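You operate a simulated robot arm through the tools that you are given. There is no shell and no other tool. Be economical: measure what you need, move in short steps, check, and stop when the job is done.

The job below is to be done with a simulated two-armed robot. You get a single attempt, and the scene is never put back.

## Task
Gauge the brass spacer and set the stock dial to the reading.
Fine: lay it in the beam gauge; hold the beam with one hand while the other pushes the jaw up to the spacer, and again while it draws the jaw back; spacer out last, to where it stood. Set down upright: brass spacer.

It is judged by the outcome, as a careful person would: the job done as asked, and still so three seconds after it is handed in. It fails if anything else is knocked over, pushed out of place, dropped, spilled or broken.

## Robot
Two 7-joint arms with two-finger parallel grippers on one trunk, on a base that drives. Base frame: it is fixed to the floor where the robot stands at the start and does not move with it; the origin is under the middle of the robot, x ahead of it, y to its left, z up; the surface under the hand at the start is at about z = 82. Readings come in cm, degrees, newtons and seconds.
The left shoulder is at the start at [7, 13.3, 117.6], the right one opposite. With the tool pointing down near the work surface each hand reaches from about 10 to 64 cm from the robot's upright axis, wherever it stands, measured 20 degrees to its own side. Places, roughly: beam gauge gap [30, -50, 80]; beam jaw [30, -60, 90]; stock dial [30, 10, 90]. Payload 1.57 kg a hand.
Tool frame (each hand has its own): the origin (TCP) lies between the finger pads and is the grasp point; the fingertips stand 3 cm ahead of it; z points along the fingers, y is the line along which they close. The gripper opens to 8 cm. The fingers are 1.7 cm wide and 1.2 cm thick; the gripper's body (4 by 8.2 cm) begins 8 cm behind the TCP.
Orientation is told as [roll, pitch, yaw] about the base's x, y, z axes, in that order, counted from this pose: with the fingers straight down and closing along the base's y, the tool's x points along the base's -x, its y along +y and its z along -z.

## Interface
- The arms move only by the tool apply_moves. It takes "left_deltas", "right_deltas" or both (then of equal length, played together; a hand with none holds still); each is a list of rows, each a list of 2 entries, a list of its own where there are three numbers: the shift along the tool's x, y, z in cm, then the turn, a rotation vector about the tool's x, y, z in degrees. In form: [[[x, y, z], [wx, wy, wz]], ...]. A call has 1 to 12 rows; each row is the pose to reach, as a shift and turn from the pose commanded when the call began, along the tool's axes at that moment. "left_jaw" and "right_jaw" are, for a hand that has rows, the gripper command, from -1 (shut) to 1 (fully open), values between in proportion, set as the call begins (left out, the last holds). Rows are played at 5 a second. More than 5 cm and 8.6 degrees between two rows, or a gripper value outside its range, and nothing of the call is played. A pose out of reach is approached as far as the arm can. The call stops where the force on the tool passes 50 N (or 10 N more than at its start, if that is more) or the arm is blocked; 0.2 s more then pass. The fingers move at their own pace (about 15.3 cm/s each) and stop on an object; they squeeze with about 31 N. The grip force told is the motor's: it shows also when the fingers shut on nothing. Time passes only in rows, and 0.2 s behind the last, so rows that repeat a pose let the fingers close. It gives the time, the measured TCP pose, the force on the tool (base axes), the opening and the grip force at its end, in the units of the frame above (readings bear some noise), with the torque about the TCP (base axes, N m) and any sound that the robot's microphone picked up.
- Cameras (640 x 400 px; columns grow to the right, rows downward): "scene" is now at [11.99, -4.14, 138.83]; the picture's right is [-0.52, -0.85, 0.00], its down [-0.61, 0.38, -0.69] and it looks along [0.59, -0.36, -0.72] (base axes); focal length 214 px, centre (320, 200). "left" rides on the left gripper at [7.2, 0.7, -12.2] in its tool frame; the picture's right is [-0.09, 1.00, 0.00], its down [-0.84, -0.08, -0.54] and it looks along [-0.54, -0.05, 0.84] (tool axes); focal length 238 px, centre (320, 200). "right" rides on the right gripper at [7.2, -0.7, -12.2] in its tool frame; the picture's right is [0.09, 1.00, 0.00], its down [-0.84, 0.08, -0.54] and it looks along [-0.54, 0.05, 0.84] (tool axes); focal length 238 px, centre (320, 200). There is no depth. A picture from a camera that has moved, and an enlarged one, comes with that camera's place and axes in the base frame and with its lens.
- grab_frame(camera): a new picture of that camera. No time passes.
- move_column(by): slides the trunk up (or, below 0, down) by that many cm; the arms and the scene camera ride with it, the base frame stays. It gives what a move gives, with no picture.
- steer(legs): drives the robot by 1 to 6 legs, each [ahead, left, turn to the left] in cm, cm and degrees, along the robot's own axes; the way and the turn of a leg run together, so that a leg with both is an arc; at most 150 cm and 180 degrees a leg. The arms and the cameras ride along, it lands a little off, and it stops where it bumps. It gives what a move gives.
- turn_head(pan, tilt): turns the head with the scene camera to pan (to the left, within 86 degrees either way) and tilt (down, from -29 to 69), counted from straight ahead of the robot. It gives what a move gives.
- close_up(camera, box): a new picture of the part [left, top, right, bottom] of that camera's present view, enlarged. No time passes.
- job_done(): hands the job in; it is judged then, once.

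Work in short steps. Places have to be worked out from the pictures, the camera data and where the tool is seen: move nearer, look again, correct. Check each grasp and each placing, and mend what went wrong. You have 120 turns and 88 pictures in all, those below and enlarged ones among them. Open the grippers and draw the arms clear of the work before you hand the job in, unless the task says otherwise; then end with one line.

The tools are called after "Emit:" by a JSON object that holds its "op" and its "data". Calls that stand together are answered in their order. apply_moves: Moves the arms, as the interface text tells. Its arguments: {"type":"object","properties":{"left_deltas":{"type":"array"},"left_jaw":{"type":"number"},"right_deltas":{"type":"array"},"right_jaw":{"type":"number"}},"required":[]} The other tools are called the same way: move_column (by) slides the trunk up or down; steer (legs) drives the base; turn_head (pan, tilt) turns the head that bears the scene camera; grab_frame (camera) takes a picture; close_up (camera, box) takes an enlarged picture of a part of a camera's view; job_done () hands the job in.

At the start:

```text
time_s: 0.0
left_ee_pos: [38.8, -3.82, 122.55]
left_orientation: [0.1, 0.0, 0.0]
left_contact_force: [0.4, -1.2, -0.1]
left_wrist_torque: [0.01, -0.01, -0.02]
left_gripper_width: 7.99
left_gripper_force: 0.0
right_ee_pos: [29.37, -35.1, 121.72]
right_orientation: [0.0, -0.1, 0.0]
right_contact_force: [0.3, 0.6, 0.6]
right_wrist_torque: [0.02, 0.01, 0.0]
right_gripper_width: 7.98
right_gripper_force: 0.1
trunk travel left (down, up): [-75.0, 19.0]
robot x, y, heading: [-0.34, -0.05, -0.2]
head pan, tilt: [-31.5, 46.1]
```

scene: 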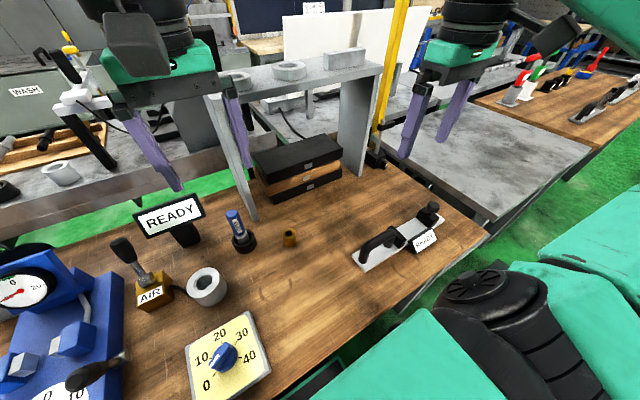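
right: 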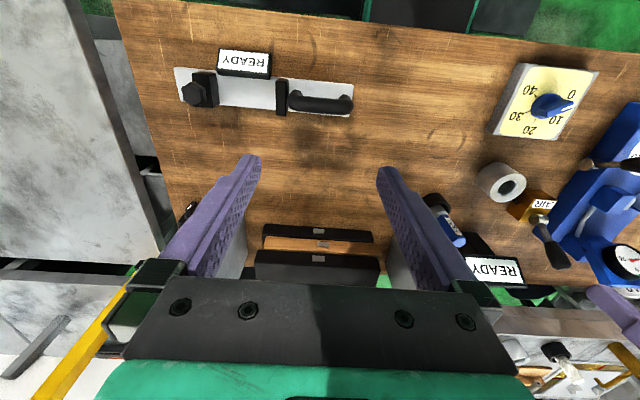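
left: 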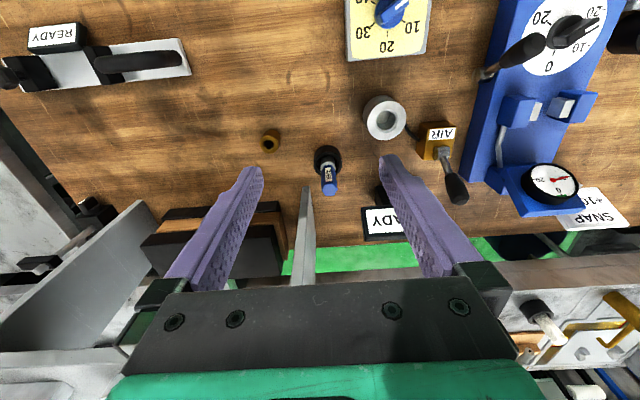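

The scene shows the small brass spacer near (289,237), the beam gauge near (400,240), and the yellow dial. I zoom in on them.

Emit:
{"op": "close_up", "data": {"camera": "scene", "box": [340, 180, 480, 280]}}

Emit:
{"op": "close_up", "data": {"camera": "right", "box": [160, 30, 370, 150]}}

Emit:
{"op": "close_up", "data": {"camera": "scene", "box": [170, 200, 330, 400]}}

```text
4.00 times, centred on (410, 230) of scene
camera zoom: at [11.99, -4.14, 138.83], right [-0.52, -0.85, 0.0], down [-0.61, 0.38, -0.69], along [0.59, -0.36, -0.72], focal length 858 px, centre (-40, 80)
```

zoom: 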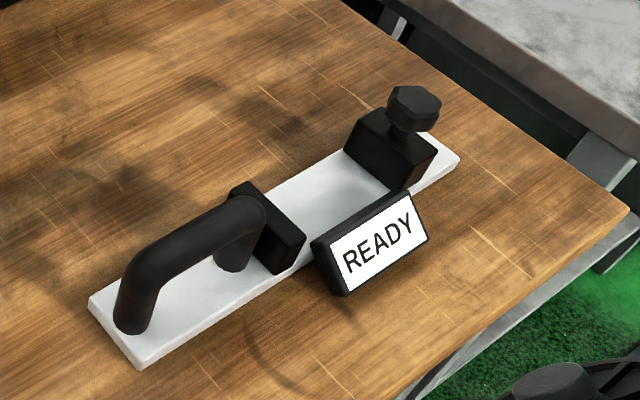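

```text
3.05 times, centred on (265, 90) of right
camera zoom: at [22.3, -35.62, 134.05], right [-0.09, 1.0, 0.0], down [0.84, 0.08, 0.54], along [0.54, 0.05, -0.84], focal length 726 px, centre (488, 535)
```

zoom: 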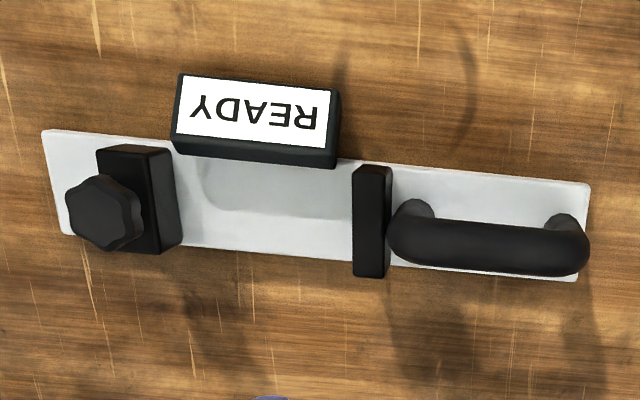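

```text
2.00 times, centred on (250, 300) of scene
camera zoom: at [11.99, -4.14, 138.83], right [-0.52, -0.85, 0.0], down [-0.61, 0.38, -0.69], along [0.59, -0.36, -0.72], focal length 429 px, centre (460, 0)
```

zoom: 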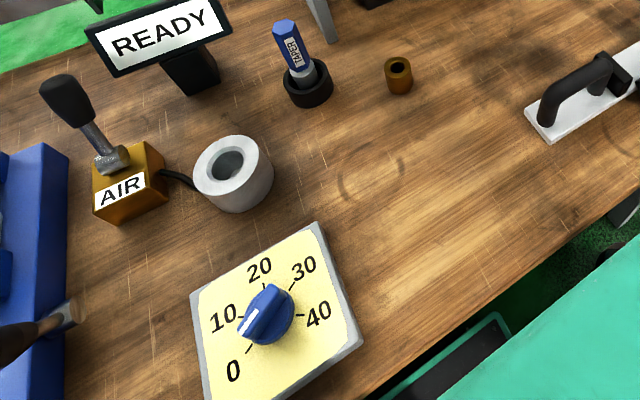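

Spacer is about [47.6, -15.2], the beam's anvil about y -42, handle y -35, jaw y -56 (x 31), dial about [28, 9]. I drive right 34 cm, so that everything is in reach of a suitable hand.

Emit:
{"op": "steer", "data": {"legs": [[0, -34, 0]]}}

```text
time_s: 2.2
left_ee_pos: [38.65, -37.93, 122.56]
left_orientation: [-0.1, 0.0, -0.4]
left_contact_force: [-0.2, 0.6, 0.2]
left_wrist_torque: [0.0, -0.03, -0.03]
left_gripper_width: 8.03
left_gripper_force: 0.1
right_ee_pos: [29.14, -69.07, 121.86]
right_orientation: [-0.1, 0.1, -0.2]
right_contact_force: [-0.3, -0.4, 0.1]
right_wrist_torque: [0.0, 0.02, -0.03]
right_gripper_width: 8.0
right_gripper_force: 0.1
trunk travel left (down, up): [-75.0, 19.0]
robot x, y, heading: [-0.15, -34.17, -0.3]
head pan, tilt: [-31.5, 46.1]
```

Drive went well. I bring the left hand above the spacer to look, and turn the head onto the gauge.

Emit:
{"op": "apply_moves", "data": {"left_deltas": [[[-1.5, 3.8, 2.5], [0, 0, 0]], [[-3, 7.6, 5], [0, 0, 0]], [[-4.5, 11.4, 7.5], [0, 0, 0]], [[-6, 15.2, 10], [0, 0, 0]], [[-7.5, 19, 13], [0, 0, 0]], [[-8.7, 22.7, 16], [0, 0, 0]], [[-8.7, 22.7, 20], [0, 0, 0]]]}}

Emit:
{"op": "turn_head", "data": {"pan": -28, "tilt": 66}}

Emit:
{"op": "grab_frame", "data": {"camera": "scene"}}

Emit:
{"op": "grab_frame", "data": {"camera": "left"}}

```text
refused: row 5 steps farther than a row can; nothing moved
```

```text
time_s: 3.1
left_ee_pos: [38.78, -38.31, 122.6]
left_orientation: [-0.1, -0.1, -0.3]
left_contact_force: [-0.4, -0.5, 0.3]
left_wrist_torque: [0.01, -0.03, -0.04]
left_gripper_width: 8.0
left_gripper_force: 0.0
right_ee_pos: [29.22, -69.32, 121.69]
right_orientation: [0.0, 0.1, -0.1]
right_contact_force: [0.6, 0.9, -0.1]
right_wrist_torque: [-0.01, -0.02, 0.0]
right_gripper_width: 8.0
right_gripper_force: 0.0
trunk travel left (down, up): [-75.0, 19.0]
robot x, y, heading: [0.32, -34.33, -0.3]
head pan, tilt: [-28.0, 66.0]
```

```text
81 pictures are left
camera scene: at [10.28, -37.0, 136.39], right [-0.47, -0.88, 0.0], down [-0.8, 0.43, -0.41], along [0.36, -0.19, -0.91], focal length 214 px, centre (320, 200)
```

scene: 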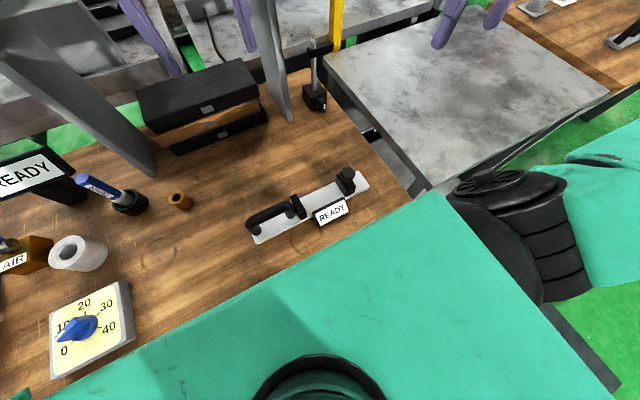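

```text
80 pictures are left
camera left: at [31.53, -37.59, 134.81], right [0.1, 1.0, 0.0], down [0.84, -0.08, 0.54], along [0.54, -0.05, -0.84], focal length 238 px, centre (320, 200)
```

left: 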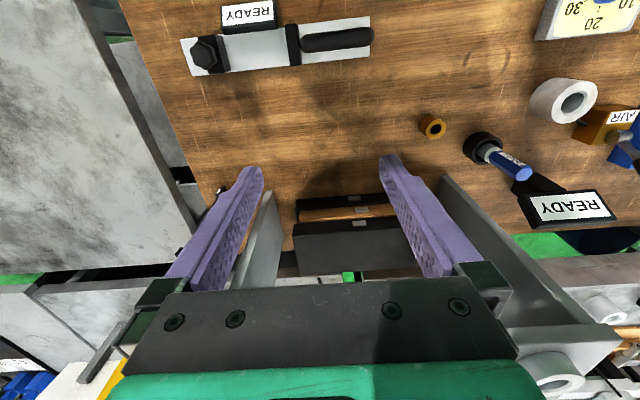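

One row was too long; I resend with shorter steps. From here I also zoom on the gauge.

Emit:
{"op": "apply_moves", "data": {"left_deltas": [[[-1.5, 3.8, 2.5], [0, 0, 0]], [[-3, 7.6, 5], [0, 0, 0]], [[-4.5, 11.4, 7.5], [0, 0, 0]], [[-6, 15.2, 10], [0, 0, 0]], [[-7.5, 19, 12.5], [0, 0, 0]], [[-8.7, 22.7, 15], [0, 0, 0]], [[-8.7, 22.7, 19], [0, 0, 0]]]}}

Emit:
{"op": "close_up", "data": {"camera": "scene", "box": [236, 160, 396, 260]}}

Emit:
{"op": "grab_frame", "data": {"camera": "left"}}

```text
time_s: 4.7
left_ee_pos: [47.78, -15.57, 103.49]
left_orientation: [0.0, -0.1, -0.4]
left_contact_force: [0.0, 0.1, 0.0]
left_wrist_torque: [0.02, 0.01, 0.03]
left_gripper_width: 8.01
left_gripper_force: 0.0
right_ee_pos: [29.23, -69.28, 121.75]
right_orientation: [-0.1, 0.0, -0.3]
right_contact_force: [0.5, 0.1, -1.4]
right_wrist_torque: [0.01, 0.03, 0.02]
right_gripper_width: 8.01
right_gripper_force: 0.1
trunk travel left (down, up): [-75.0, 19.0]
robot x, y, heading: [-0.39, -34.24, -0.4]
head pan, tilt: [-28.0, 66.0]
```

```text
4.00 times, centred on (316, 210) of scene
camera zoom: at [10.34, -36.92, 136.39], right [-0.47, -0.88, 0.0], down [-0.8, 0.43, -0.41], along [0.36, -0.19, -0.91], focal length 858 px, centre (336, 160)
```

zoom: 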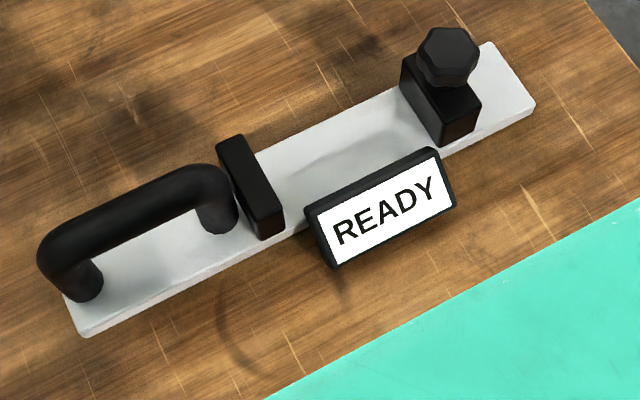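

```text
78 pictures are left
camera left: at [40.7, -14.81, 115.54], right [0.1, 1.0, 0.0], down [0.84, -0.08, 0.54], along [0.54, -0.05, -0.84], focal length 238 px, centre (320, 200)
```

left: 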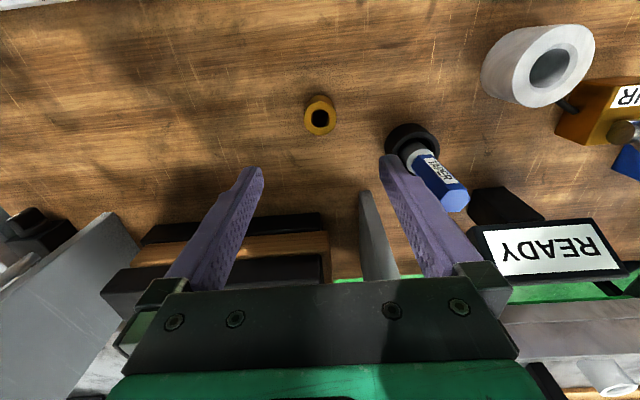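

Zoom on the spacer to get its size and upright shape.

Emit:
{"op": "close_up", "data": {"camera": "left", "box": [280, 80, 360, 150]}}

```text
5.71 times, centred on (320, 115) of left
camera zoom: at [40.7, -14.81, 115.54], right [0.1, 1.0, 0.0], down [0.84, -0.08, 0.54], along [0.54, -0.05, -0.84], focal length 1362 px, centre (320, 686)
```

zoom: 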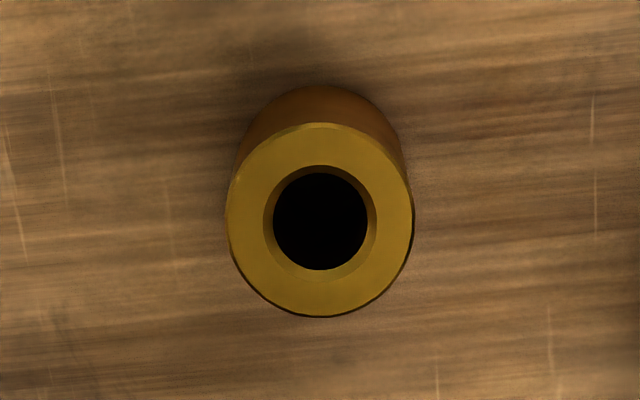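

Spacer: about 3.8 cm across, 5 cm tall, at [47.8, -15.45]. The left hand is centred over it; I descend to just above it and check.

Emit:
{"op": "apply_moves", "data": {"left_deltas": [[[0, 0.1, 4.5], [0, 0, 0]], [[0, 0.1, 9], [0, 0, 0]], [[0, 0.1, 12], [0, 0, 0]], [[0, 0.1, 12], [0, 0, 0]]], "left_jaw": 1}}

Emit:
{"op": "grab_frame", "data": {"camera": "left"}}

```text
time_s: 5.7
left_ee_pos: [47.62, -15.13, 91.87]
left_orientation: [0.0, 0.0, -0.2]
left_contact_force: [-0.5, 0.2, 0.7]
left_wrist_torque: [0.01, 0.03, 0.02]
left_gripper_width: 8.01
left_gripper_force: 0.1
right_ee_pos: [29.27, -69.25, 121.74]
right_orientation: [0.0, 0.0, -0.3]
right_contact_force: [-0.7, 0.8, 0.1]
right_wrist_torque: [0.03, 0.0, -0.01]
right_gripper_width: 8.03
right_gripper_force: 0.1
trunk travel left (down, up): [-75.0, 19.0]
robot x, y, heading: [-0.17, -33.95, -0.3]
head pan, tilt: [-28.0, 66.0]
```

```text
76 pictures are left
camera left: at [40.48, -14.54, 104.09], right [0.1, 1.0, 0.0], down [0.84, -0.08, 0.54], along [0.54, -0.05, -0.84], focal length 238 px, centre (320, 200)
```

left: 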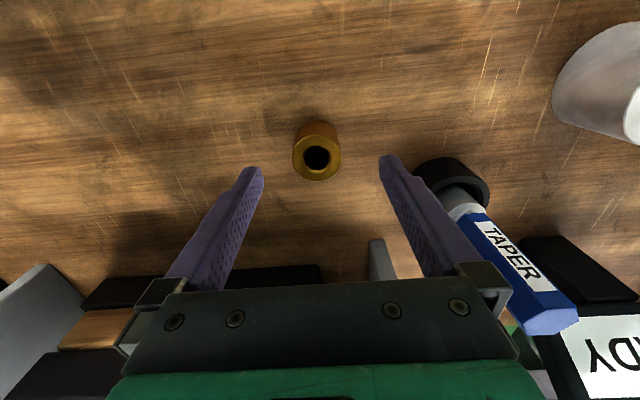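

Confirmed top of spacer at about [47.84, -15.45, 86.5]. I correct slightly, go down to z 86 and close.

Emit:
{"op": "apply_moves", "data": {"left_deltas": [[[-0.2, -0.3, 3], [0, 0, 0]], [[-0.2, -0.3, 5.9], [0, 0, 0]], [[-0.2, -0.3, 5.9], [0, 0, 0]]]}}

Emit:
{"op": "grab_frame", "data": {"camera": "left"}}

```text
time_s: 6.5
left_ee_pos: [47.59, -15.8, 85.99]
left_orientation: [0.0, 0.0, -0.2]
left_contact_force: [0.3, 0.7, 1.3]
left_wrist_torque: [-0.03, 0.01, 0.03]
left_gripper_width: 8.0
left_gripper_force: 0.1
right_ee_pos: [29.06, -69.28, 121.69]
right_orientation: [0.0, 0.0, -0.2]
right_contact_force: [-0.2, 0.3, 0.1]
right_wrist_torque: [-0.03, 0.03, 0.0]
right_gripper_width: 7.97
right_gripper_force: 0.0
trunk travel left (down, up): [-75.0, 19.0]
robot x, y, heading: [-0.52, -33.94, -0.5]
head pan, tilt: [-28.0, 66.0]
```

```text
75 pictures are left
camera left: at [40.47, -15.16, 98.21], right [0.1, 1.0, 0.0], down [0.84, -0.08, 0.54], along [0.54, -0.05, -0.84], focal length 238 px, centre (320, 200)
```

left: 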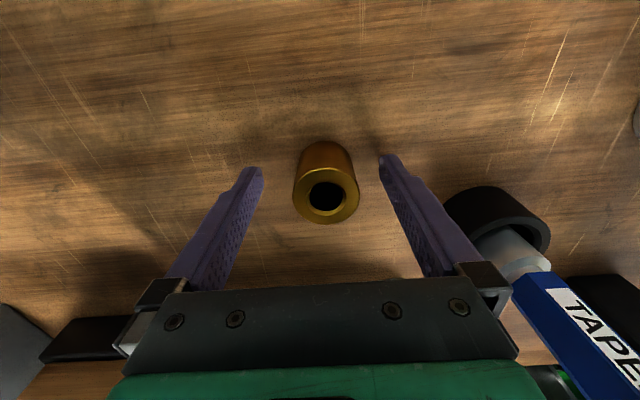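

Spacer is 0.2–0.3 cm toward +y of the jaw centre; I correct and close.

Emit:
{"op": "apply_moves", "data": {"left_deltas": [[[-0.1, 0.25, 0], [0, 0, 0]]]}}

Emit:
{"op": "apply_moves", "data": {"left_deltas": [[[0, 0, 0], [0, 0, 0]], [[0, 0, 0], [0, 0, 0]], [[0, 0, 0], [0, 0, 0]]], "left_jaw": -1}}

Emit:
{"op": "grab_frame", "data": {"camera": "left"}}

```text
time_s: 6.9
left_ee_pos: [47.85, -15.47, 85.97]
left_orientation: [0.0, 0.0, -0.1]
left_contact_force: [-0.3, -0.2, 0.6]
left_wrist_torque: [0.01, -0.02, -0.02]
left_gripper_width: 8.02
left_gripper_force: 0.1
right_ee_pos: [29.24, -69.24, 121.71]
right_orientation: [0.1, 0.0, -0.3]
right_contact_force: [0.1, 0.4, -0.4]
right_wrist_torque: [0.01, -0.01, 0.01]
right_gripper_width: 7.99
right_gripper_force: 0.0
trunk travel left (down, up): [-75.0, 19.0]
robot x, y, heading: [-0.11, -34.29, -0.1]
head pan, tilt: [-28.0, 66.0]
```

```text
time_s: 7.7
left_ee_pos: [47.74, -15.54, 86.0]
left_orientation: [0.1, -0.1, -0.3]
left_contact_force: [-0.4, 1.4, 0.1]
left_wrist_torque: [0.09, 0.01, 0.01]
left_gripper_width: 3.95
left_gripper_force: 31.2
right_ee_pos: [29.22, -69.29, 121.73]
right_orientation: [0.0, 0.0, -0.3]
right_contact_force: [-0.8, 0.8, 0.1]
right_wrist_torque: [-0.01, -0.03, 0.0]
right_gripper_width: 8.01
right_gripper_force: 0.0
trunk travel left (down, up): [-75.0, 19.0]
robot x, y, heading: [-0.17, -34.34, -0.4]
head pan, tilt: [-28.0, 66.0]
```

```text
74 pictures are left
camera left: at [40.6, -14.89, 98.13], right [0.1, 1.0, 0.0], down [0.84, -0.08, 0.54], along [0.54, -0.05, -0.84], focal length 238 px, centre (320, 200)
```

left: 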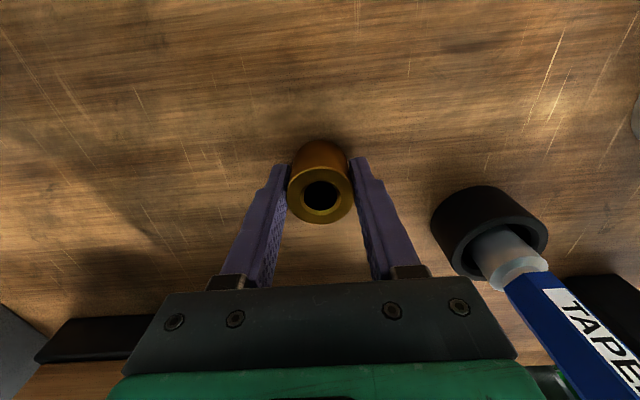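

Spacer is held (3.95 cm). Lift 12 cm and carry to above the gauge gap, nearer the anvil, around [31.5, -47.3].

Emit:
{"op": "apply_moves", "data": {"left_deltas": [[[0, 0, -4], [0, 0, 0]], [[0, 0, -8], [0, 0, 0]], [[0, 0, -12], [0, 0, 0]], [[2.03, -3.97, -12], [0, 0, 0]], [[4.06, -7.94, -12], [0, 0, 0]], [[6.1, -11.9, -12], [0, 0, 0]], [[8.13, -15.9, -12], [0, 0, 0]], [[10.15, -19.85, -12], [0, 0, 0]], [[12.2, -23.8, -12], [0, 0, 0]], [[14.2, -27.8, -12], [0, 0, 0]], [[16.25, -31.75, -12], [0, 0, 0]], [[16.25, -31.75, -12], [0, 0, 0]]]}}

Emit:
{"op": "grab_frame", "data": {"camera": "left"}}

Emit:
{"op": "close_up", "data": {"camera": "scene", "box": [200, 120, 440, 270]}}

```text
time_s: 10.3
left_ee_pos: [31.44, -47.25, 97.71]
left_orientation: [0.0, -0.1, -0.2]
left_contact_force: [0.1, 1.2, -3.4]
left_wrist_torque: [-0.02, 0.01, 0.0]
left_gripper_width: 3.96
left_gripper_force: 30.7
right_ee_pos: [29.25, -69.25, 121.72]
right_orientation: [0.0, 0.0, -0.3]
right_contact_force: [-0.7, 0.0, -0.4]
right_wrist_torque: [-0.03, 0.03, 0.01]
right_gripper_width: 7.97
right_gripper_force: 0.0
trunk travel left (down, up): [-75.0, 19.0]
robot x, y, heading: [-0.24, -34.24, -0.2]
head pan, tilt: [-28.0, 66.0]
```

```text
73 pictures are left
camera left: at [24.26, -46.56, 109.89], right [0.1, 1.0, 0.0], down [0.84, -0.08, 0.54], along [0.54, -0.05, -0.84], focal length 238 px, centre (320, 200)
```

left: 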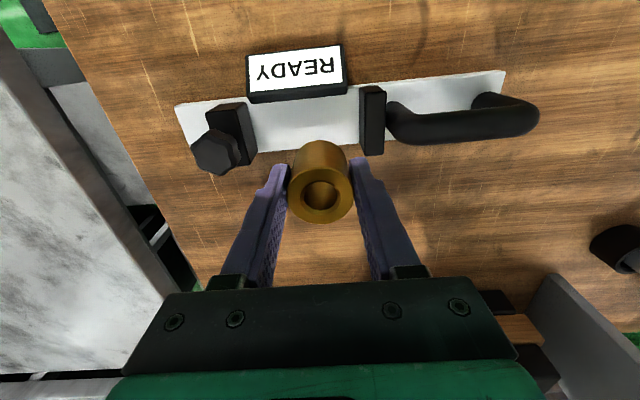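

```text
2.67 times, centred on (320, 195) of scene
camera zoom: at [10.34, -36.83, 136.38], right [-0.47, -0.88, 0.0], down [-0.8, 0.43, -0.41], along [0.36, -0.19, -0.91], focal length 572 px, centre (320, 213)
```

zoom: 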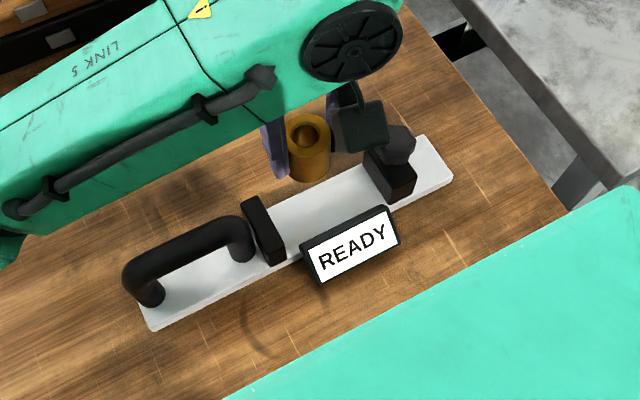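

Gap runs from y −42.7 (anvil) to −55 (jaw), beam centre x 31.4, beam top near z 83. I lower with +0.5 y until just above the beam.

Emit:
{"op": "apply_moves", "data": {"left_deltas": [[[0, 0.5, 3], [0, 0, 0]], [[0, 0.5, 6.5], [0, 0, 0]], [[0, 0.5, 9], [0, 0, 0]], [[0, 0.5, 9], [0, 0, 0]]]}}

Emit:
{"op": "grab_frame", "data": {"camera": "left"}}

Emit:
{"op": "close_up", "data": {"camera": "scene", "box": [236, 160, 396, 260]}}

```text
time_s: 11.3
left_ee_pos: [31.36, -46.56, 88.92]
left_orientation: [-0.1, 0.0, -0.3]
left_contact_force: [0.3, 0.1, -1.9]
left_wrist_torque: [0.01, 0.01, 0.0]
left_gripper_width: 3.97
left_gripper_force: 30.8
right_ee_pos: [29.17, -69.21, 121.8]
right_orientation: [0.0, 0.0, -0.3]
right_contact_force: [-0.2, -0.8, -0.5]
right_wrist_torque: [-0.02, -0.02, 0.03]
right_gripper_width: 8.01
right_gripper_force: 0.1
trunk travel left (down, up): [-75.0, 19.0]
robot x, y, heading: [0.08, -34.07, -0.3]
head pan, tilt: [-28.0, 66.0]
```

```text
71 pictures are left
camera left: at [24.26, -45.96, 101.07], right [0.1, 1.0, 0.0], down [0.84, -0.08, 0.54], along [0.54, -0.05, -0.84], focal length 238 px, centre (320, 200)
```

left: 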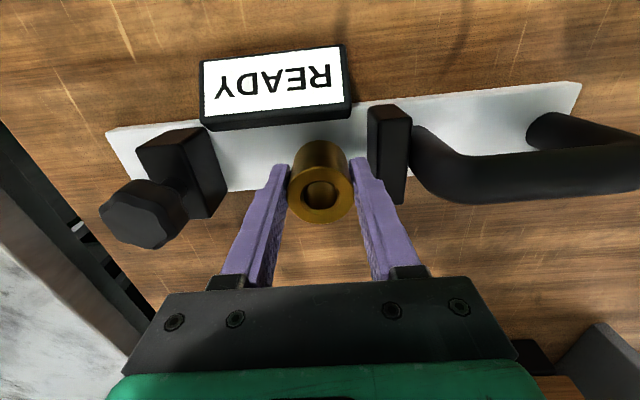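

```text
4.00 times, centred on (316, 210) of scene
camera zoom: at [10.3, -36.94, 136.38], right [-0.47, -0.88, 0.0], down [-0.8, 0.43, -0.41], along [0.36, -0.19, -0.91], focal length 858 px, centre (336, 160)
```

zoom: 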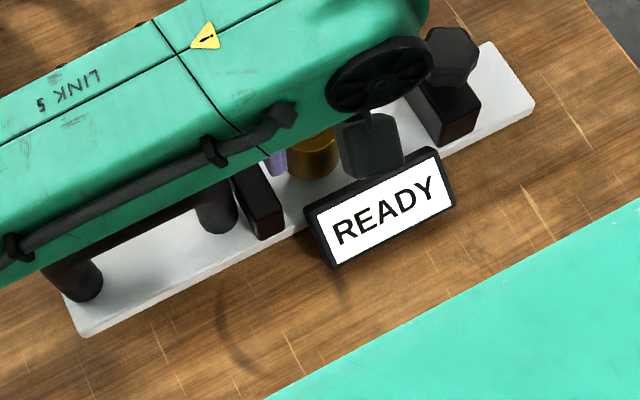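

Aligned between anvil and jaw. I lower in small steps and watch the force.

Emit:
{"op": "apply_moves", "data": {"left_deltas": [[[0, 0, 0.5], [0, 0, 0]], [[0, 0, 1.0], [0, 0, 0]], [[0, 0, 1.3], [0, 0, 0]], [[0, 0, 1.3], [0, 0, 0]]]}}

```text
time_s: 12.3
left_ee_pos: [31.34, -46.66, 87.56]
left_orientation: [-0.1, -0.2, -0.3]
left_contact_force: [2.1, 1.6, 18.3]
left_wrist_torque: [0.37, 0.08, -0.04]
left_gripper_width: 3.99
left_gripper_force: 31.0
right_ee_pos: [29.03, -69.16, 121.86]
right_orientation: [0.0, -0.1, -0.3]
right_contact_force: [-0.1, 0.4, 0.1]
right_wrist_torque: [0.01, 0.01, 0.01]
right_gripper_width: 7.97
right_gripper_force: 0.1
trunk travel left (down, up): [-75.0, 19.0]
robot x, y, heading: [-0.04, -34.29, -0.3]
head pan, tilt: [-28.0, 66.0]
```

Contact (18 N up): it is seated on the beam. I ease off a hair and open to about 5 cm.

Emit:
{"op": "apply_moves", "data": {"left_deltas": [[[0, 0, -0.1], [0, 0, 0]], [[0, 0, -0.1], [0, 0, 0]]]}}

Emit:
{"op": "apply_moves", "data": {"left_deltas": [[[0, 0, 0], [0, 0, 0]], [[0, 0, 0], [0, 0, 0]]], "left_jaw": 0.22}}

Emit:
{"op": "grab_frame", "data": {"camera": "left"}}

```text
time_s: 12.9
left_ee_pos: [31.43, -46.7, 87.61]
left_orientation: [-0.1, 0.0, -0.2]
left_contact_force: [2.9, 1.1, 7.6]
left_wrist_torque: [0.15, -0.24, 0.01]
left_gripper_width: 3.94
left_gripper_force: 30.8
right_ee_pos: [29.11, -69.23, 121.63]
right_orientation: [0.0, 0.0, -0.4]
right_contact_force: [-0.4, -1.2, -0.4]
right_wrist_torque: [0.0, -0.02, 0.0]
right_gripper_width: 7.97
right_gripper_force: 0.1
trunk travel left (down, up): [-75.0, 19.0]
robot x, y, heading: [-0.14, -34.37, -0.2]
head pan, tilt: [-28.0, 66.0]
```

```text
time_s: 13.5
left_ee_pos: [31.37, -46.67, 87.63]
left_orientation: [0.0, -0.1, -0.3]
left_contact_force: [0.4, 0.6, -0.3]
left_wrist_torque: [-0.02, 0.02, 0.05]
left_gripper_width: 4.89
left_gripper_force: 0.1
right_ee_pos: [29.2, -69.13, 121.66]
right_orientation: [0.0, -0.1, -0.2]
right_contact_force: [-1.0, -0.5, 0.2]
right_wrist_torque: [-0.02, 0.04, -0.02]
right_gripper_width: 8.02
right_gripper_force: 0.0
trunk travel left (down, up): [-75.0, 19.0]
robot x, y, heading: [-0.27, -34.17, 0.1]
head pan, tilt: [-28.0, 66.0]
```

```text
69 pictures are left
camera left: at [24.2, -46.04, 99.8], right [0.1, 1.0, 0.0], down [0.84, -0.08, 0.54], along [0.54, -0.05, -0.84], focal length 238 px, centre (320, 200)
```

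left: 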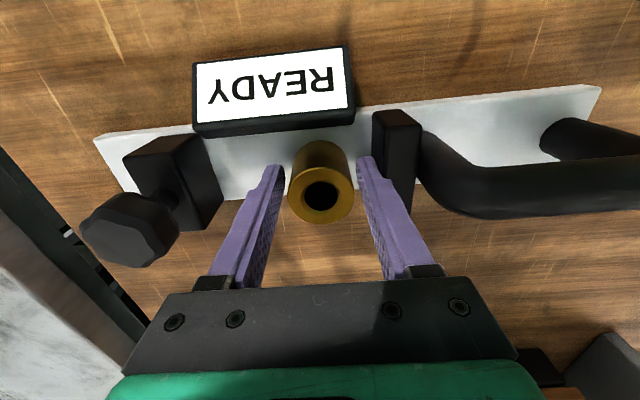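

The spacer stands free on the beam. I raise the left hand to z ≈ 100.

Emit:
{"op": "apply_moves", "data": {"left_deltas": [[[0, 0, -3], [0, 0, 0]], [[0, 0, -7], [0, 0, 0]], [[0, 0, -11], [0, 0, 0]], [[0, 0, -15], [0, 0, 0]]]}}

Emit:
{"op": "apply_moves", "data": {"left_deltas": [[[0, 1, 0], [0, 0, 8.2]], [[0, 2, 0], [0, 0, 16.4]], [[0, 3, 0], [0, 0, 24.6]], [[0, 4, 0], [0, 0, 32.8]], [[0, 5, 0], [0, 0, 41]], [[0, 6, 0], [0, 0, 49.2]], [[0, 7, 0], [0, 0, 57.4]], [[0, 8, 0], [0, 0, 65.6]], [[0, 9, 0], [0, 0, 73.8]], [[0, 9.5, 0], [0, 0, 82]], [[0, 9.5, 0], [0, 0, 90]], [[0, 9.5, 0], [0, 0, 90]]], "left_jaw": 0.5}}

Emit:
{"op": "grab_frame", "data": {"camera": "left"}}

Emit:
{"op": "grab_frame", "data": {"camera": "scene"}}

```text
time_s: 14.5
left_ee_pos: [31.28, -46.7, 102.88]
left_orientation: [-0.1, 0.1, -0.2]
left_contact_force: [0.1, -0.6, 1.1]
left_wrist_torque: [-0.01, 0.0, 0.01]
left_gripper_width: 4.86
left_gripper_force: 0.0
right_ee_pos: [29.14, -69.33, 121.72]
right_orientation: [0.1, -0.1, -0.3]
right_contact_force: [-0.2, -0.1, -0.4]
right_wrist_torque: [-0.01, -0.02, 0.01]
right_gripper_width: 8.0
right_gripper_force: 0.0
trunk travel left (down, up): [-75.0, 19.0]
robot x, y, heading: [-0.33, -33.98, -0.2]
head pan, tilt: [-28.0, 66.0]
```

```text
time_s: 17.1
left_ee_pos: [31.4, -37.12, 102.57]
left_orientation: [0.1, 0.0, -90.6]
left_contact_force: [-0.2, 0.8, -0.3]
left_wrist_torque: [-0.01, -0.02, -0.01]
left_gripper_width: 6.02
left_gripper_force: 0.1
right_ee_pos: [29.1, -69.18, 121.74]
right_orientation: [0.1, 0.0, -0.2]
right_contact_force: [0.1, 0.7, -0.1]
right_wrist_torque: [-0.01, 0.0, -0.02]
right_gripper_width: 8.01
right_gripper_force: 0.1
trunk travel left (down, up): [-75.0, 19.0]
robot x, y, heading: [-0.0, -34.14, -0.4]
head pan, tilt: [-28.0, 66.0]
```

```text
68 pictures are left
camera left: at [32.22, -29.98, 114.74], right [1.0, -0.1, 0.0], down [-0.08, -0.84, 0.54], along [-0.05, -0.54, -0.84], focal length 238 px, centre (320, 200)
```

left: 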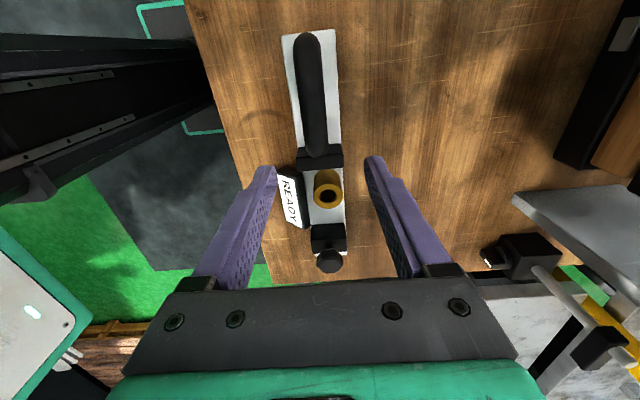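

```text
67 pictures are left
camera scene: at [10.27, -36.93, 136.39], right [-0.47, -0.88, 0.0], down [-0.8, 0.43, -0.41], along [0.36, -0.19, -0.91], focal length 214 px, centre (320, 200)
```

scene: 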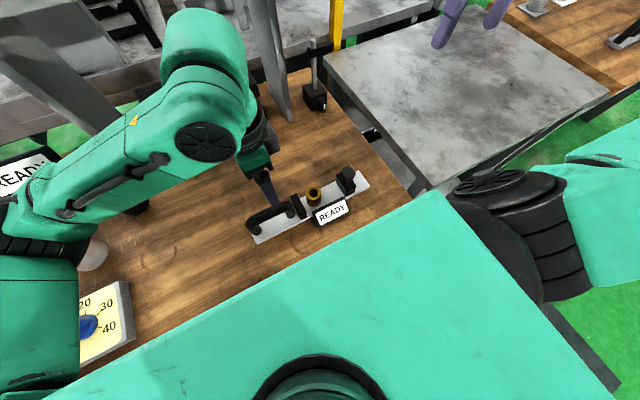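

Rotation worked. The handle bar is about 2.6 cm thick, centre x ≈ 31.0, y −30.5…−40. I line up and come down to just above it to check.

Emit:
{"op": "apply_moves", "data": {"left_deltas": [[[1.6, -0.35, 3], [0, 0, 0]], [[1.6, -0.35, 6.5], [0, 0, 0]], [[1.6, -0.35, 9.5], [0, 0, 0]], [[1.6, -0.35, 9.5], [0, 0, 0]]]}}

Emit:
{"op": "grab_frame", "data": {"camera": "left"}}

Emit:
{"op": "close_up", "data": {"camera": "scene", "box": [216, 140, 376, 260]}}

```text
time_s: 18.1
left_ee_pos: [31.01, -35.52, 93.12]
left_orientation: [0.1, 0.0, -90.4]
left_contact_force: [0.4, -0.1, 1.0]
left_wrist_torque: [-0.01, 0.02, -0.03]
left_gripper_width: 6.0
left_gripper_force: 0.1
right_ee_pos: [29.11, -69.24, 121.8]
right_orientation: [0.0, 0.0, -0.3]
right_contact_force: [-0.1, 1.0, 0.2]
right_wrist_torque: [-0.02, 0.02, 0.01]
right_gripper_width: 8.0
right_gripper_force: 0.1
trunk travel left (down, up): [-75.0, 19.0]
robot x, y, heading: [0.1, -34.26, -0.4]
head pan, tilt: [-28.0, 66.0]
```

```text
66 pictures are left
camera left: at [31.74, -28.4, 105.2], right [1.0, -0.1, 0.0], down [-0.08, -0.84, 0.54], along [-0.05, -0.54, -0.84], focal length 238 px, centre (320, 200)
```

left: 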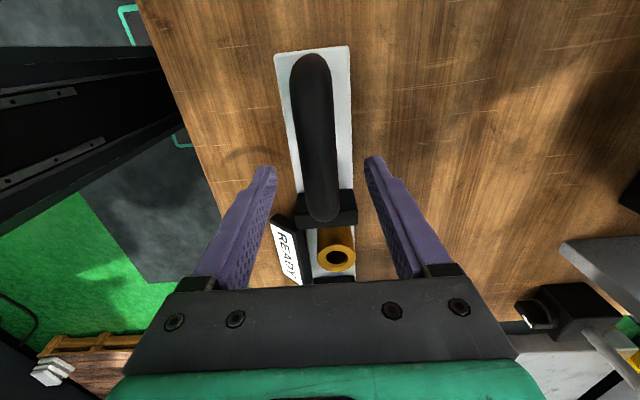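

```text
3.33 times, centred on (296, 200) of scene
camera zoom: at [10.26, -36.9, 136.39], right [-0.47, -0.88, 0.0], down [-0.8, 0.43, -0.41], along [0.36, -0.19, -0.91], focal length 715 px, centre (400, 200)
```

zoom: 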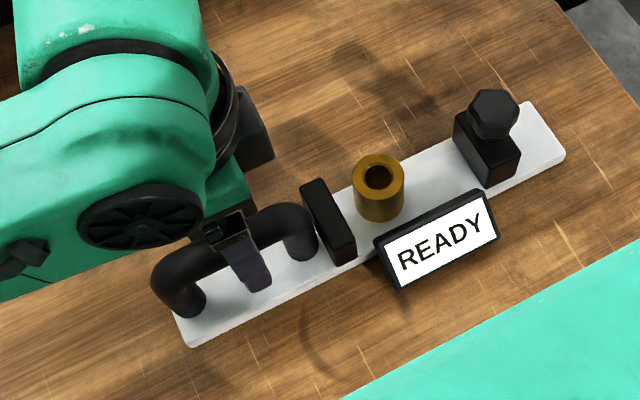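

Handle sits between the fingers. Lower to z ≈ 88 and close on it.

Emit:
{"op": "apply_moves", "data": {"left_deltas": [[[0, 0, 2.5], [0, 0, 0]], [[0, 0, 4.9], [0, 0, 0]], [[0, 0, 4.9], [0, 0, 0]]]}}

Emit:
{"op": "close_up", "data": {"camera": "scene", "box": [216, 140, 376, 260]}}

```text
time_s: 18.9
left_ee_pos: [31.05, -35.66, 88.26]
left_orientation: [0.0, 0.0, -90.3]
left_contact_force: [-0.1, -0.1, -0.3]
left_wrist_torque: [-0.04, 0.01, 0.01]
left_gripper_width: 6.01
left_gripper_force: 0.1
right_ee_pos: [29.14, -69.26, 121.75]
right_orientation: [0.0, -0.1, -0.3]
right_contact_force: [-0.3, 0.5, 0.3]
right_wrist_torque: [-0.03, -0.03, -0.02]
right_gripper_width: 8.01
right_gripper_force: 0.0
trunk travel left (down, up): [-75.0, 19.0]
robot x, y, heading: [-0.16, -33.89, -0.5]
head pan, tilt: [-28.0, 66.0]
```

```text
3.33 times, centred on (296, 200) of scene
camera zoom: at [10.26, -36.94, 136.39], right [-0.47, -0.88, 0.0], down [-0.8, 0.43, -0.41], along [0.36, -0.19, -0.91], focal length 715 px, centre (400, 200)
```

zoom: 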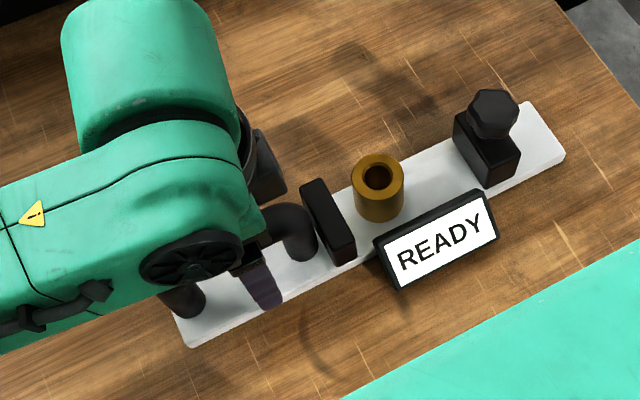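

Closing on the handle.

Emit:
{"op": "apply_moves", "data": {"left_deltas": [[[0, 0, 0], [0, 0, 0]], [[0, 0, 0], [0, 0, 0]], [[0, 0, 0], [0, 0, 0]]], "left_jaw": -1}}

Emit:
{"op": "close_up", "data": {"camera": "left", "box": [220, 40, 440, 280]}}

```text
time_s: 19.7
left_ee_pos: [31.03, -35.5, 88.27]
left_orientation: [-0.1, 0.0, -90.4]
left_contact_force: [-1.8, -0.4, -0.1]
left_wrist_torque: [-0.12, 0.0, 0.0]
left_gripper_width: 2.58
left_gripper_force: 31.0
right_ee_pos: [29.18, -69.28, 121.74]
right_orientation: [0.0, 0.0, -0.4]
right_contact_force: [0.0, -0.6, 0.0]
right_wrist_torque: [0.0, 0.0, 0.0]
right_gripper_width: 7.97
right_gripper_force: 0.1
trunk travel left (down, up): [-75.0, 19.0]
robot x, y, heading: [0.14, -34.12, -0.0]
head pan, tilt: [-28.0, 66.0]
```

```text
1.67 times, centred on (330, 160) of left
camera zoom: at [31.79, -28.46, 100.51], right [1.0, -0.1, 0.0], down [-0.08, -0.84, 0.54], along [-0.05, -0.54, -0.84], focal length 397 px, centre (303, 267)
```

zoom: 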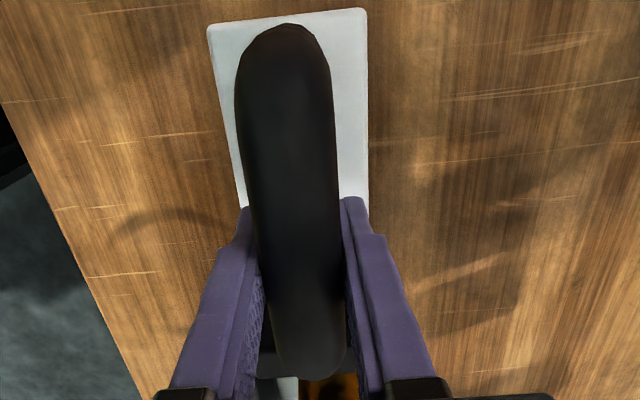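

Handle held firmly (2.58 cm). Now the right hand: rotate 90° (fingers closing along x) and move above the jaw knob at about [31.2, −56].

Emit:
{"op": "apply_moves", "data": {"right_deltas": [[[-0.2, 1.2, 1], [0, 0, -8.2]], [[-0.4, 2.4, 2], [0, 0, -16.4]], [[-0.6, 3.6, 3.5], [0, 0, -24.6]], [[-0.8, 4.8, 5], [0, 0, -32.8]], [[-1, 6, 6.5], [0, 0, -41]], [[-1.2, 7.2, 8], [0, 0, -49.2]], [[-1.4, 8.4, 9.5], [0, 0, -57.4]], [[-1.6, 9.6, 11], [0, 0, -65.6]], [[-1.8, 10.8, 12.5], [0, 0, -73.8]], [[-2, 12, 14], [0, 0, -82]], [[-2, 13.2, 15], [0, 0, -90]], [[-2, 13.2, 15], [0, 0, -90]]]}}

Emit:
{"op": "grab_frame", "data": {"camera": "right"}}

Emit:
{"op": "grab_frame", "data": {"camera": "scene"}}

```text
time_s: 22.3
left_ee_pos: [31.11, -35.58, 88.39]
left_orientation: [0.0, 0.0, -90.3]
left_contact_force: [0.0, 2.7, -0.3]
left_wrist_torque: [-0.34, -0.15, -0.06]
left_gripper_width: 2.56
left_gripper_force: 31.2
right_ee_pos: [31.21, -55.93, 106.84]
right_orientation: [0.1, 0.0, 89.9]
right_contact_force: [0.9, 0.1, -0.2]
right_wrist_torque: [-0.01, 0.0, 0.02]
right_gripper_width: 8.01
right_gripper_force: 0.1
trunk travel left (down, up): [-75.0, 19.0]
robot x, y, heading: [0.45, -34.11, -0.3]
head pan, tilt: [-28.0, 66.0]
```

```text
62 pictures are left
camera right: at [31.87, -63.16, 119.11], right [-1.0, -0.09, 0.0], down [-0.07, 0.84, 0.54], along [-0.05, 0.54, -0.84], focal length 238 px, centre (320, 200)
```

right: 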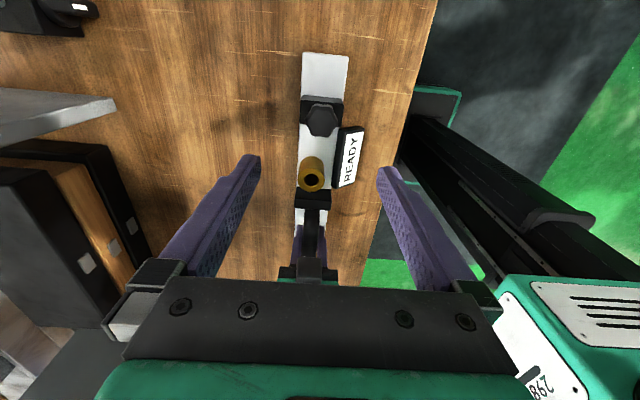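

```text
61 pictures are left
camera scene: at [10.33, -36.87, 136.38], right [-0.47, -0.88, 0.0], down [-0.8, 0.43, -0.41], along [0.36, -0.19, -0.91], focal length 214 px, centre (320, 200)
```

scene: 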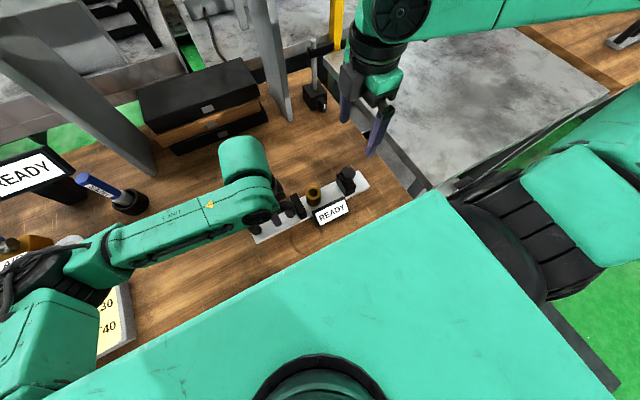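

Knob at about [31.0, −56.0]. I descend to just above it and check again.

Emit:
{"op": "apply_moves", "data": {"right_deltas": [[[0, 0.2, 4], [0, 0, 0]], [[0, 0.2, 8], [0, 0, 0]], [[0, 0.2, 10.8], [0, 0, 0]], [[0, 0.2, 10.8], [0, 0, 0]]], "right_jaw": 0.6}}

Emit:
{"op": "grab_frame", "data": {"camera": "right"}}

Emit:
{"op": "close_up", "data": {"camera": "scene", "box": [266, 130, 426, 230]}}

```text
time_s: 23.3
left_ee_pos: [31.22, -35.68, 88.27]
left_orientation: [0.1, 0.0, -90.1]
left_contact_force: [1.4, -3.2, -0.3]
left_wrist_torque: [0.07, 0.09, 0.19]
left_gripper_width: 2.56
left_gripper_force: 31.2
right_ee_pos: [33.52, -56.34, 96.51]
right_orientation: [0.1, -0.2, 89.8]
right_contact_force: [0.2, -0.3, 0.1]
right_wrist_torque: [-0.02, 0.0, -0.02]
right_gripper_width: 6.38
right_gripper_force: 0.0
right hand out of reach, approached as far as the arm can: row 1, 2, 3, 4
trunk travel left (down, up): [-75.0, 19.0]
robot x, y, heading: [-0.3, -33.8, -0.3]
head pan, tilt: [-28.0, 66.0]
```

```text
60 pictures are left
camera right: at [34.15, -63.39, 108.79], right [-1.0, -0.09, 0.0], down [-0.07, 0.84, 0.54], along [-0.05, 0.54, -0.84], focal length 238 px, centre (320, 200)
```

right: 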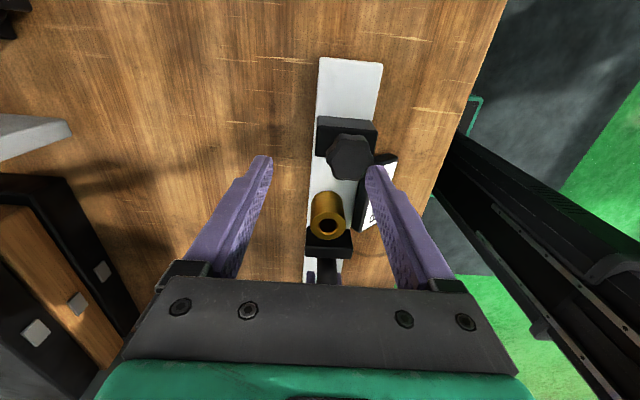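

```text
4.00 times, centred on (346, 180) of scene
camera zoom: at [10.35, -36.99, 136.38], right [-0.47, -0.88, 0.0], down [-0.8, 0.43, -0.41], along [0.36, -0.19, -0.91], focal length 858 px, centre (216, 280)
```

zoom: 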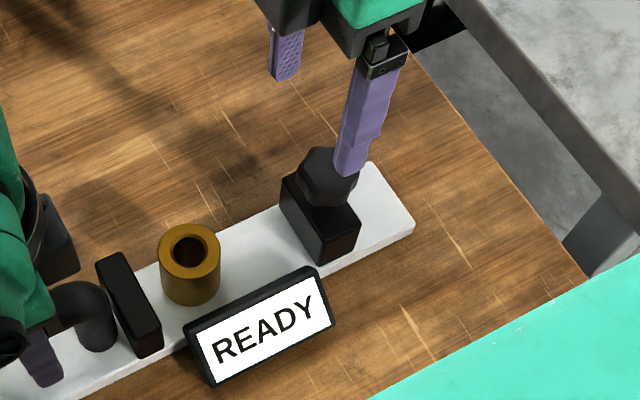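

The arm ran out of reach with a 90° yaw (it ended at x 33.5, tips above the knob, nothing touched). I raise and turn back to about 45° yaw, which also suits the octagonal knob.

Emit:
{"op": "apply_moves", "data": {"right_deltas": [[[0, 0, -4], [0, 0, 0]], [[0, 0, -8], [0, 0, 0]], [[0, 0, -8], [0, 0, 8]], [[0, 0, -8], [0, 0, 16]], [[0, 0, -8], [0, 0, 24]], [[0, 0, -8], [0, 0, 32]], [[0, 0, -8], [0, 0, 40]], [[0, 0, -8], [0, 0, 45]], [[0, 0, -8], [0, 0, 45]]]}}

```text
time_s: 25.3
left_ee_pos: [31.05, -35.57, 88.24]
left_orientation: [0.0, -0.1, -90.3]
left_contact_force: [-0.1, -1.5, -1.2]
left_wrist_torque: [-0.04, 0.0, 0.04]
left_gripper_width: 2.52
left_gripper_force: 31.4
right_ee_pos: [33.37, -56.36, 104.39]
right_orientation: [0.0, 0.0, 44.5]
right_contact_force: [-0.6, 0.4, 0.7]
right_wrist_torque: [0.04, -0.02, -0.01]
right_gripper_width: 6.41
right_gripper_force: 0.1
trunk travel left (down, up): [-75.0, 19.0]
robot x, y, heading: [0.64, -34.13, -0.0]
head pan, tilt: [-28.0, 66.0]
```

Now shift over the knob [31.0, −56.05] at yaw 45° and descend to z ≈ 97 to test reach.

Emit:
{"op": "apply_moves", "data": {"right_deltas": [[[1.485, 1.909, 0], [0, 0, 0]], [[1.485, 1.909, 4], [0, 0, 0]], [[1.485, 1.909, 7.5], [0, 0, 0]], [[1.485, 1.909, 7.5], [0, 0, 0]]]}}

Emit:
{"op": "grab_frame", "data": {"camera": "right"}}

```text
time_s: 26.3
left_ee_pos: [31.19, -35.57, 88.33]
left_orientation: [0.0, 0.0, -90.2]
left_contact_force: [1.8, -2.2, -0.5]
left_wrist_torque: [0.01, 0.16, 0.29]
left_gripper_width: 2.55
left_gripper_force: 30.9
right_ee_pos: [33.45, -56.44, 97.27]
right_orientation: [0.1, 0.0, 44.7]
right_contact_force: [-0.4, 0.5, 0.8]
right_wrist_torque: [0.01, 0.01, -0.01]
right_gripper_width: 6.4
right_gripper_force: 0.1
right hand out of reach, approached as far as the arm can: row 1, 2, 3, 4
trunk travel left (down, up): [-75.0, 19.0]
robot x, y, heading: [-0.45, -34.45, -0.3]
head pan, tilt: [-28.0, 66.0]
```

```text
58 pictures are left
camera right: at [28.74, -61.89, 109.51], right [-0.77, 0.64, 0.0], down [0.54, 0.64, 0.54], along [0.35, 0.42, -0.84], focal length 238 px, centre (320, 200)
```

right: 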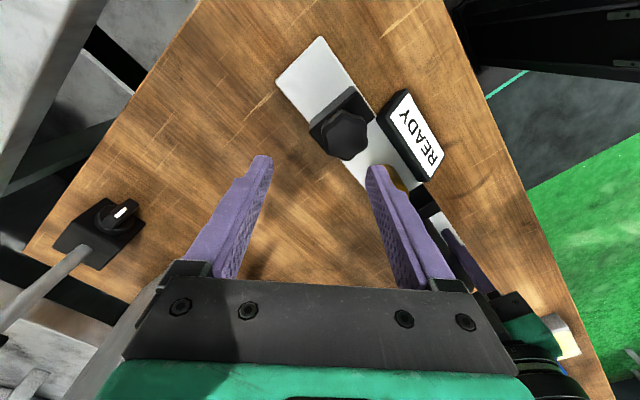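

The right arm is too folded here (the wrist is too near its shoulder). Better to back the base off: first I release the handle and raise both hands clear.

Emit:
{"op": "apply_moves", "data": {"left_deltas": [[[0, 0, 0], [0, 0, 0]], [[0, 0, 0], [0, 0, 0]], [[0, 0, -4], [0, 0, 0]], [[0, 0, -8], [0, 0, 0]], [[0, 0, -12], [0, 0, 0]]], "left_jaw": 0.5, "right_deltas": [[[0, 0, -3], [0, 0, 0]], [[0, 0, -6], [0, 0, 0]], [[0, 0, -9], [0, 0, 0]], [[0, 0, -12], [0, 0, 0]], [[0, 0, -12], [0, 0, 0]]]}}

Emit:
{"op": "steer", "data": {"legs": [[-7, 3, 0]]}}

Emit:
{"op": "grab_frame", "data": {"camera": "scene"}}

```text
time_s: 27.5
left_ee_pos: [30.93, -35.51, 100.49]
left_orientation: [0.1, 0.1, -90.4]
left_contact_force: [0.6, -0.5, -0.2]
left_wrist_torque: [0.0, 0.01, -0.02]
left_gripper_width: 6.01
left_gripper_force: 0.0
right_ee_pos: [33.44, -56.45, 109.1]
right_orientation: [-0.1, 0.0, 44.7]
right_contact_force: [-0.2, 0.3, 0.4]
right_wrist_torque: [-0.02, 0.01, 0.03]
right_gripper_width: 6.39
right_gripper_force: 0.0
trunk travel left (down, up): [-75.0, 19.0]
robot x, y, heading: [0.23, -34.51, -0.3]
head pan, tilt: [-28.0, 66.0]
```

```text
time_s: 28.5
left_ee_pos: [24.33, -32.71, 100.38]
left_orientation: [-0.1, -0.1, -90.3]
left_contact_force: [0.5, 0.6, 0.6]
left_wrist_torque: [-0.03, 0.04, -0.02]
left_gripper_width: 6.01
left_gripper_force: 0.0
right_ee_pos: [26.65, -53.55, 108.99]
right_orientation: [0.1, 0.0, 44.6]
right_contact_force: [0.2, 0.5, 0.1]
right_wrist_torque: [0.03, 0.01, -0.02]
right_gripper_width: 6.4
right_gripper_force: 0.1
trunk travel left (down, up): [-75.0, 19.0]
robot x, y, heading: [-6.77, -31.02, -0.2]
head pan, tilt: [-28.0, 66.0]
```

```text
57 pictures are left
camera scene: at [3.69, -34.03, 136.36], right [-0.48, -0.88, 0.0], down [-0.8, 0.43, -0.4], along [0.36, -0.19, -0.91], focal length 214 px, centre (320, 200)
```

scene: 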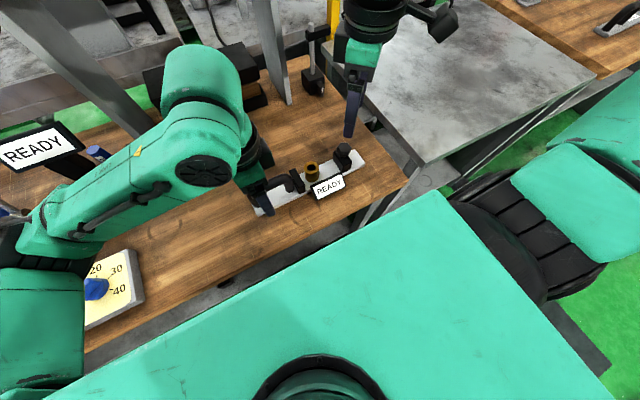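

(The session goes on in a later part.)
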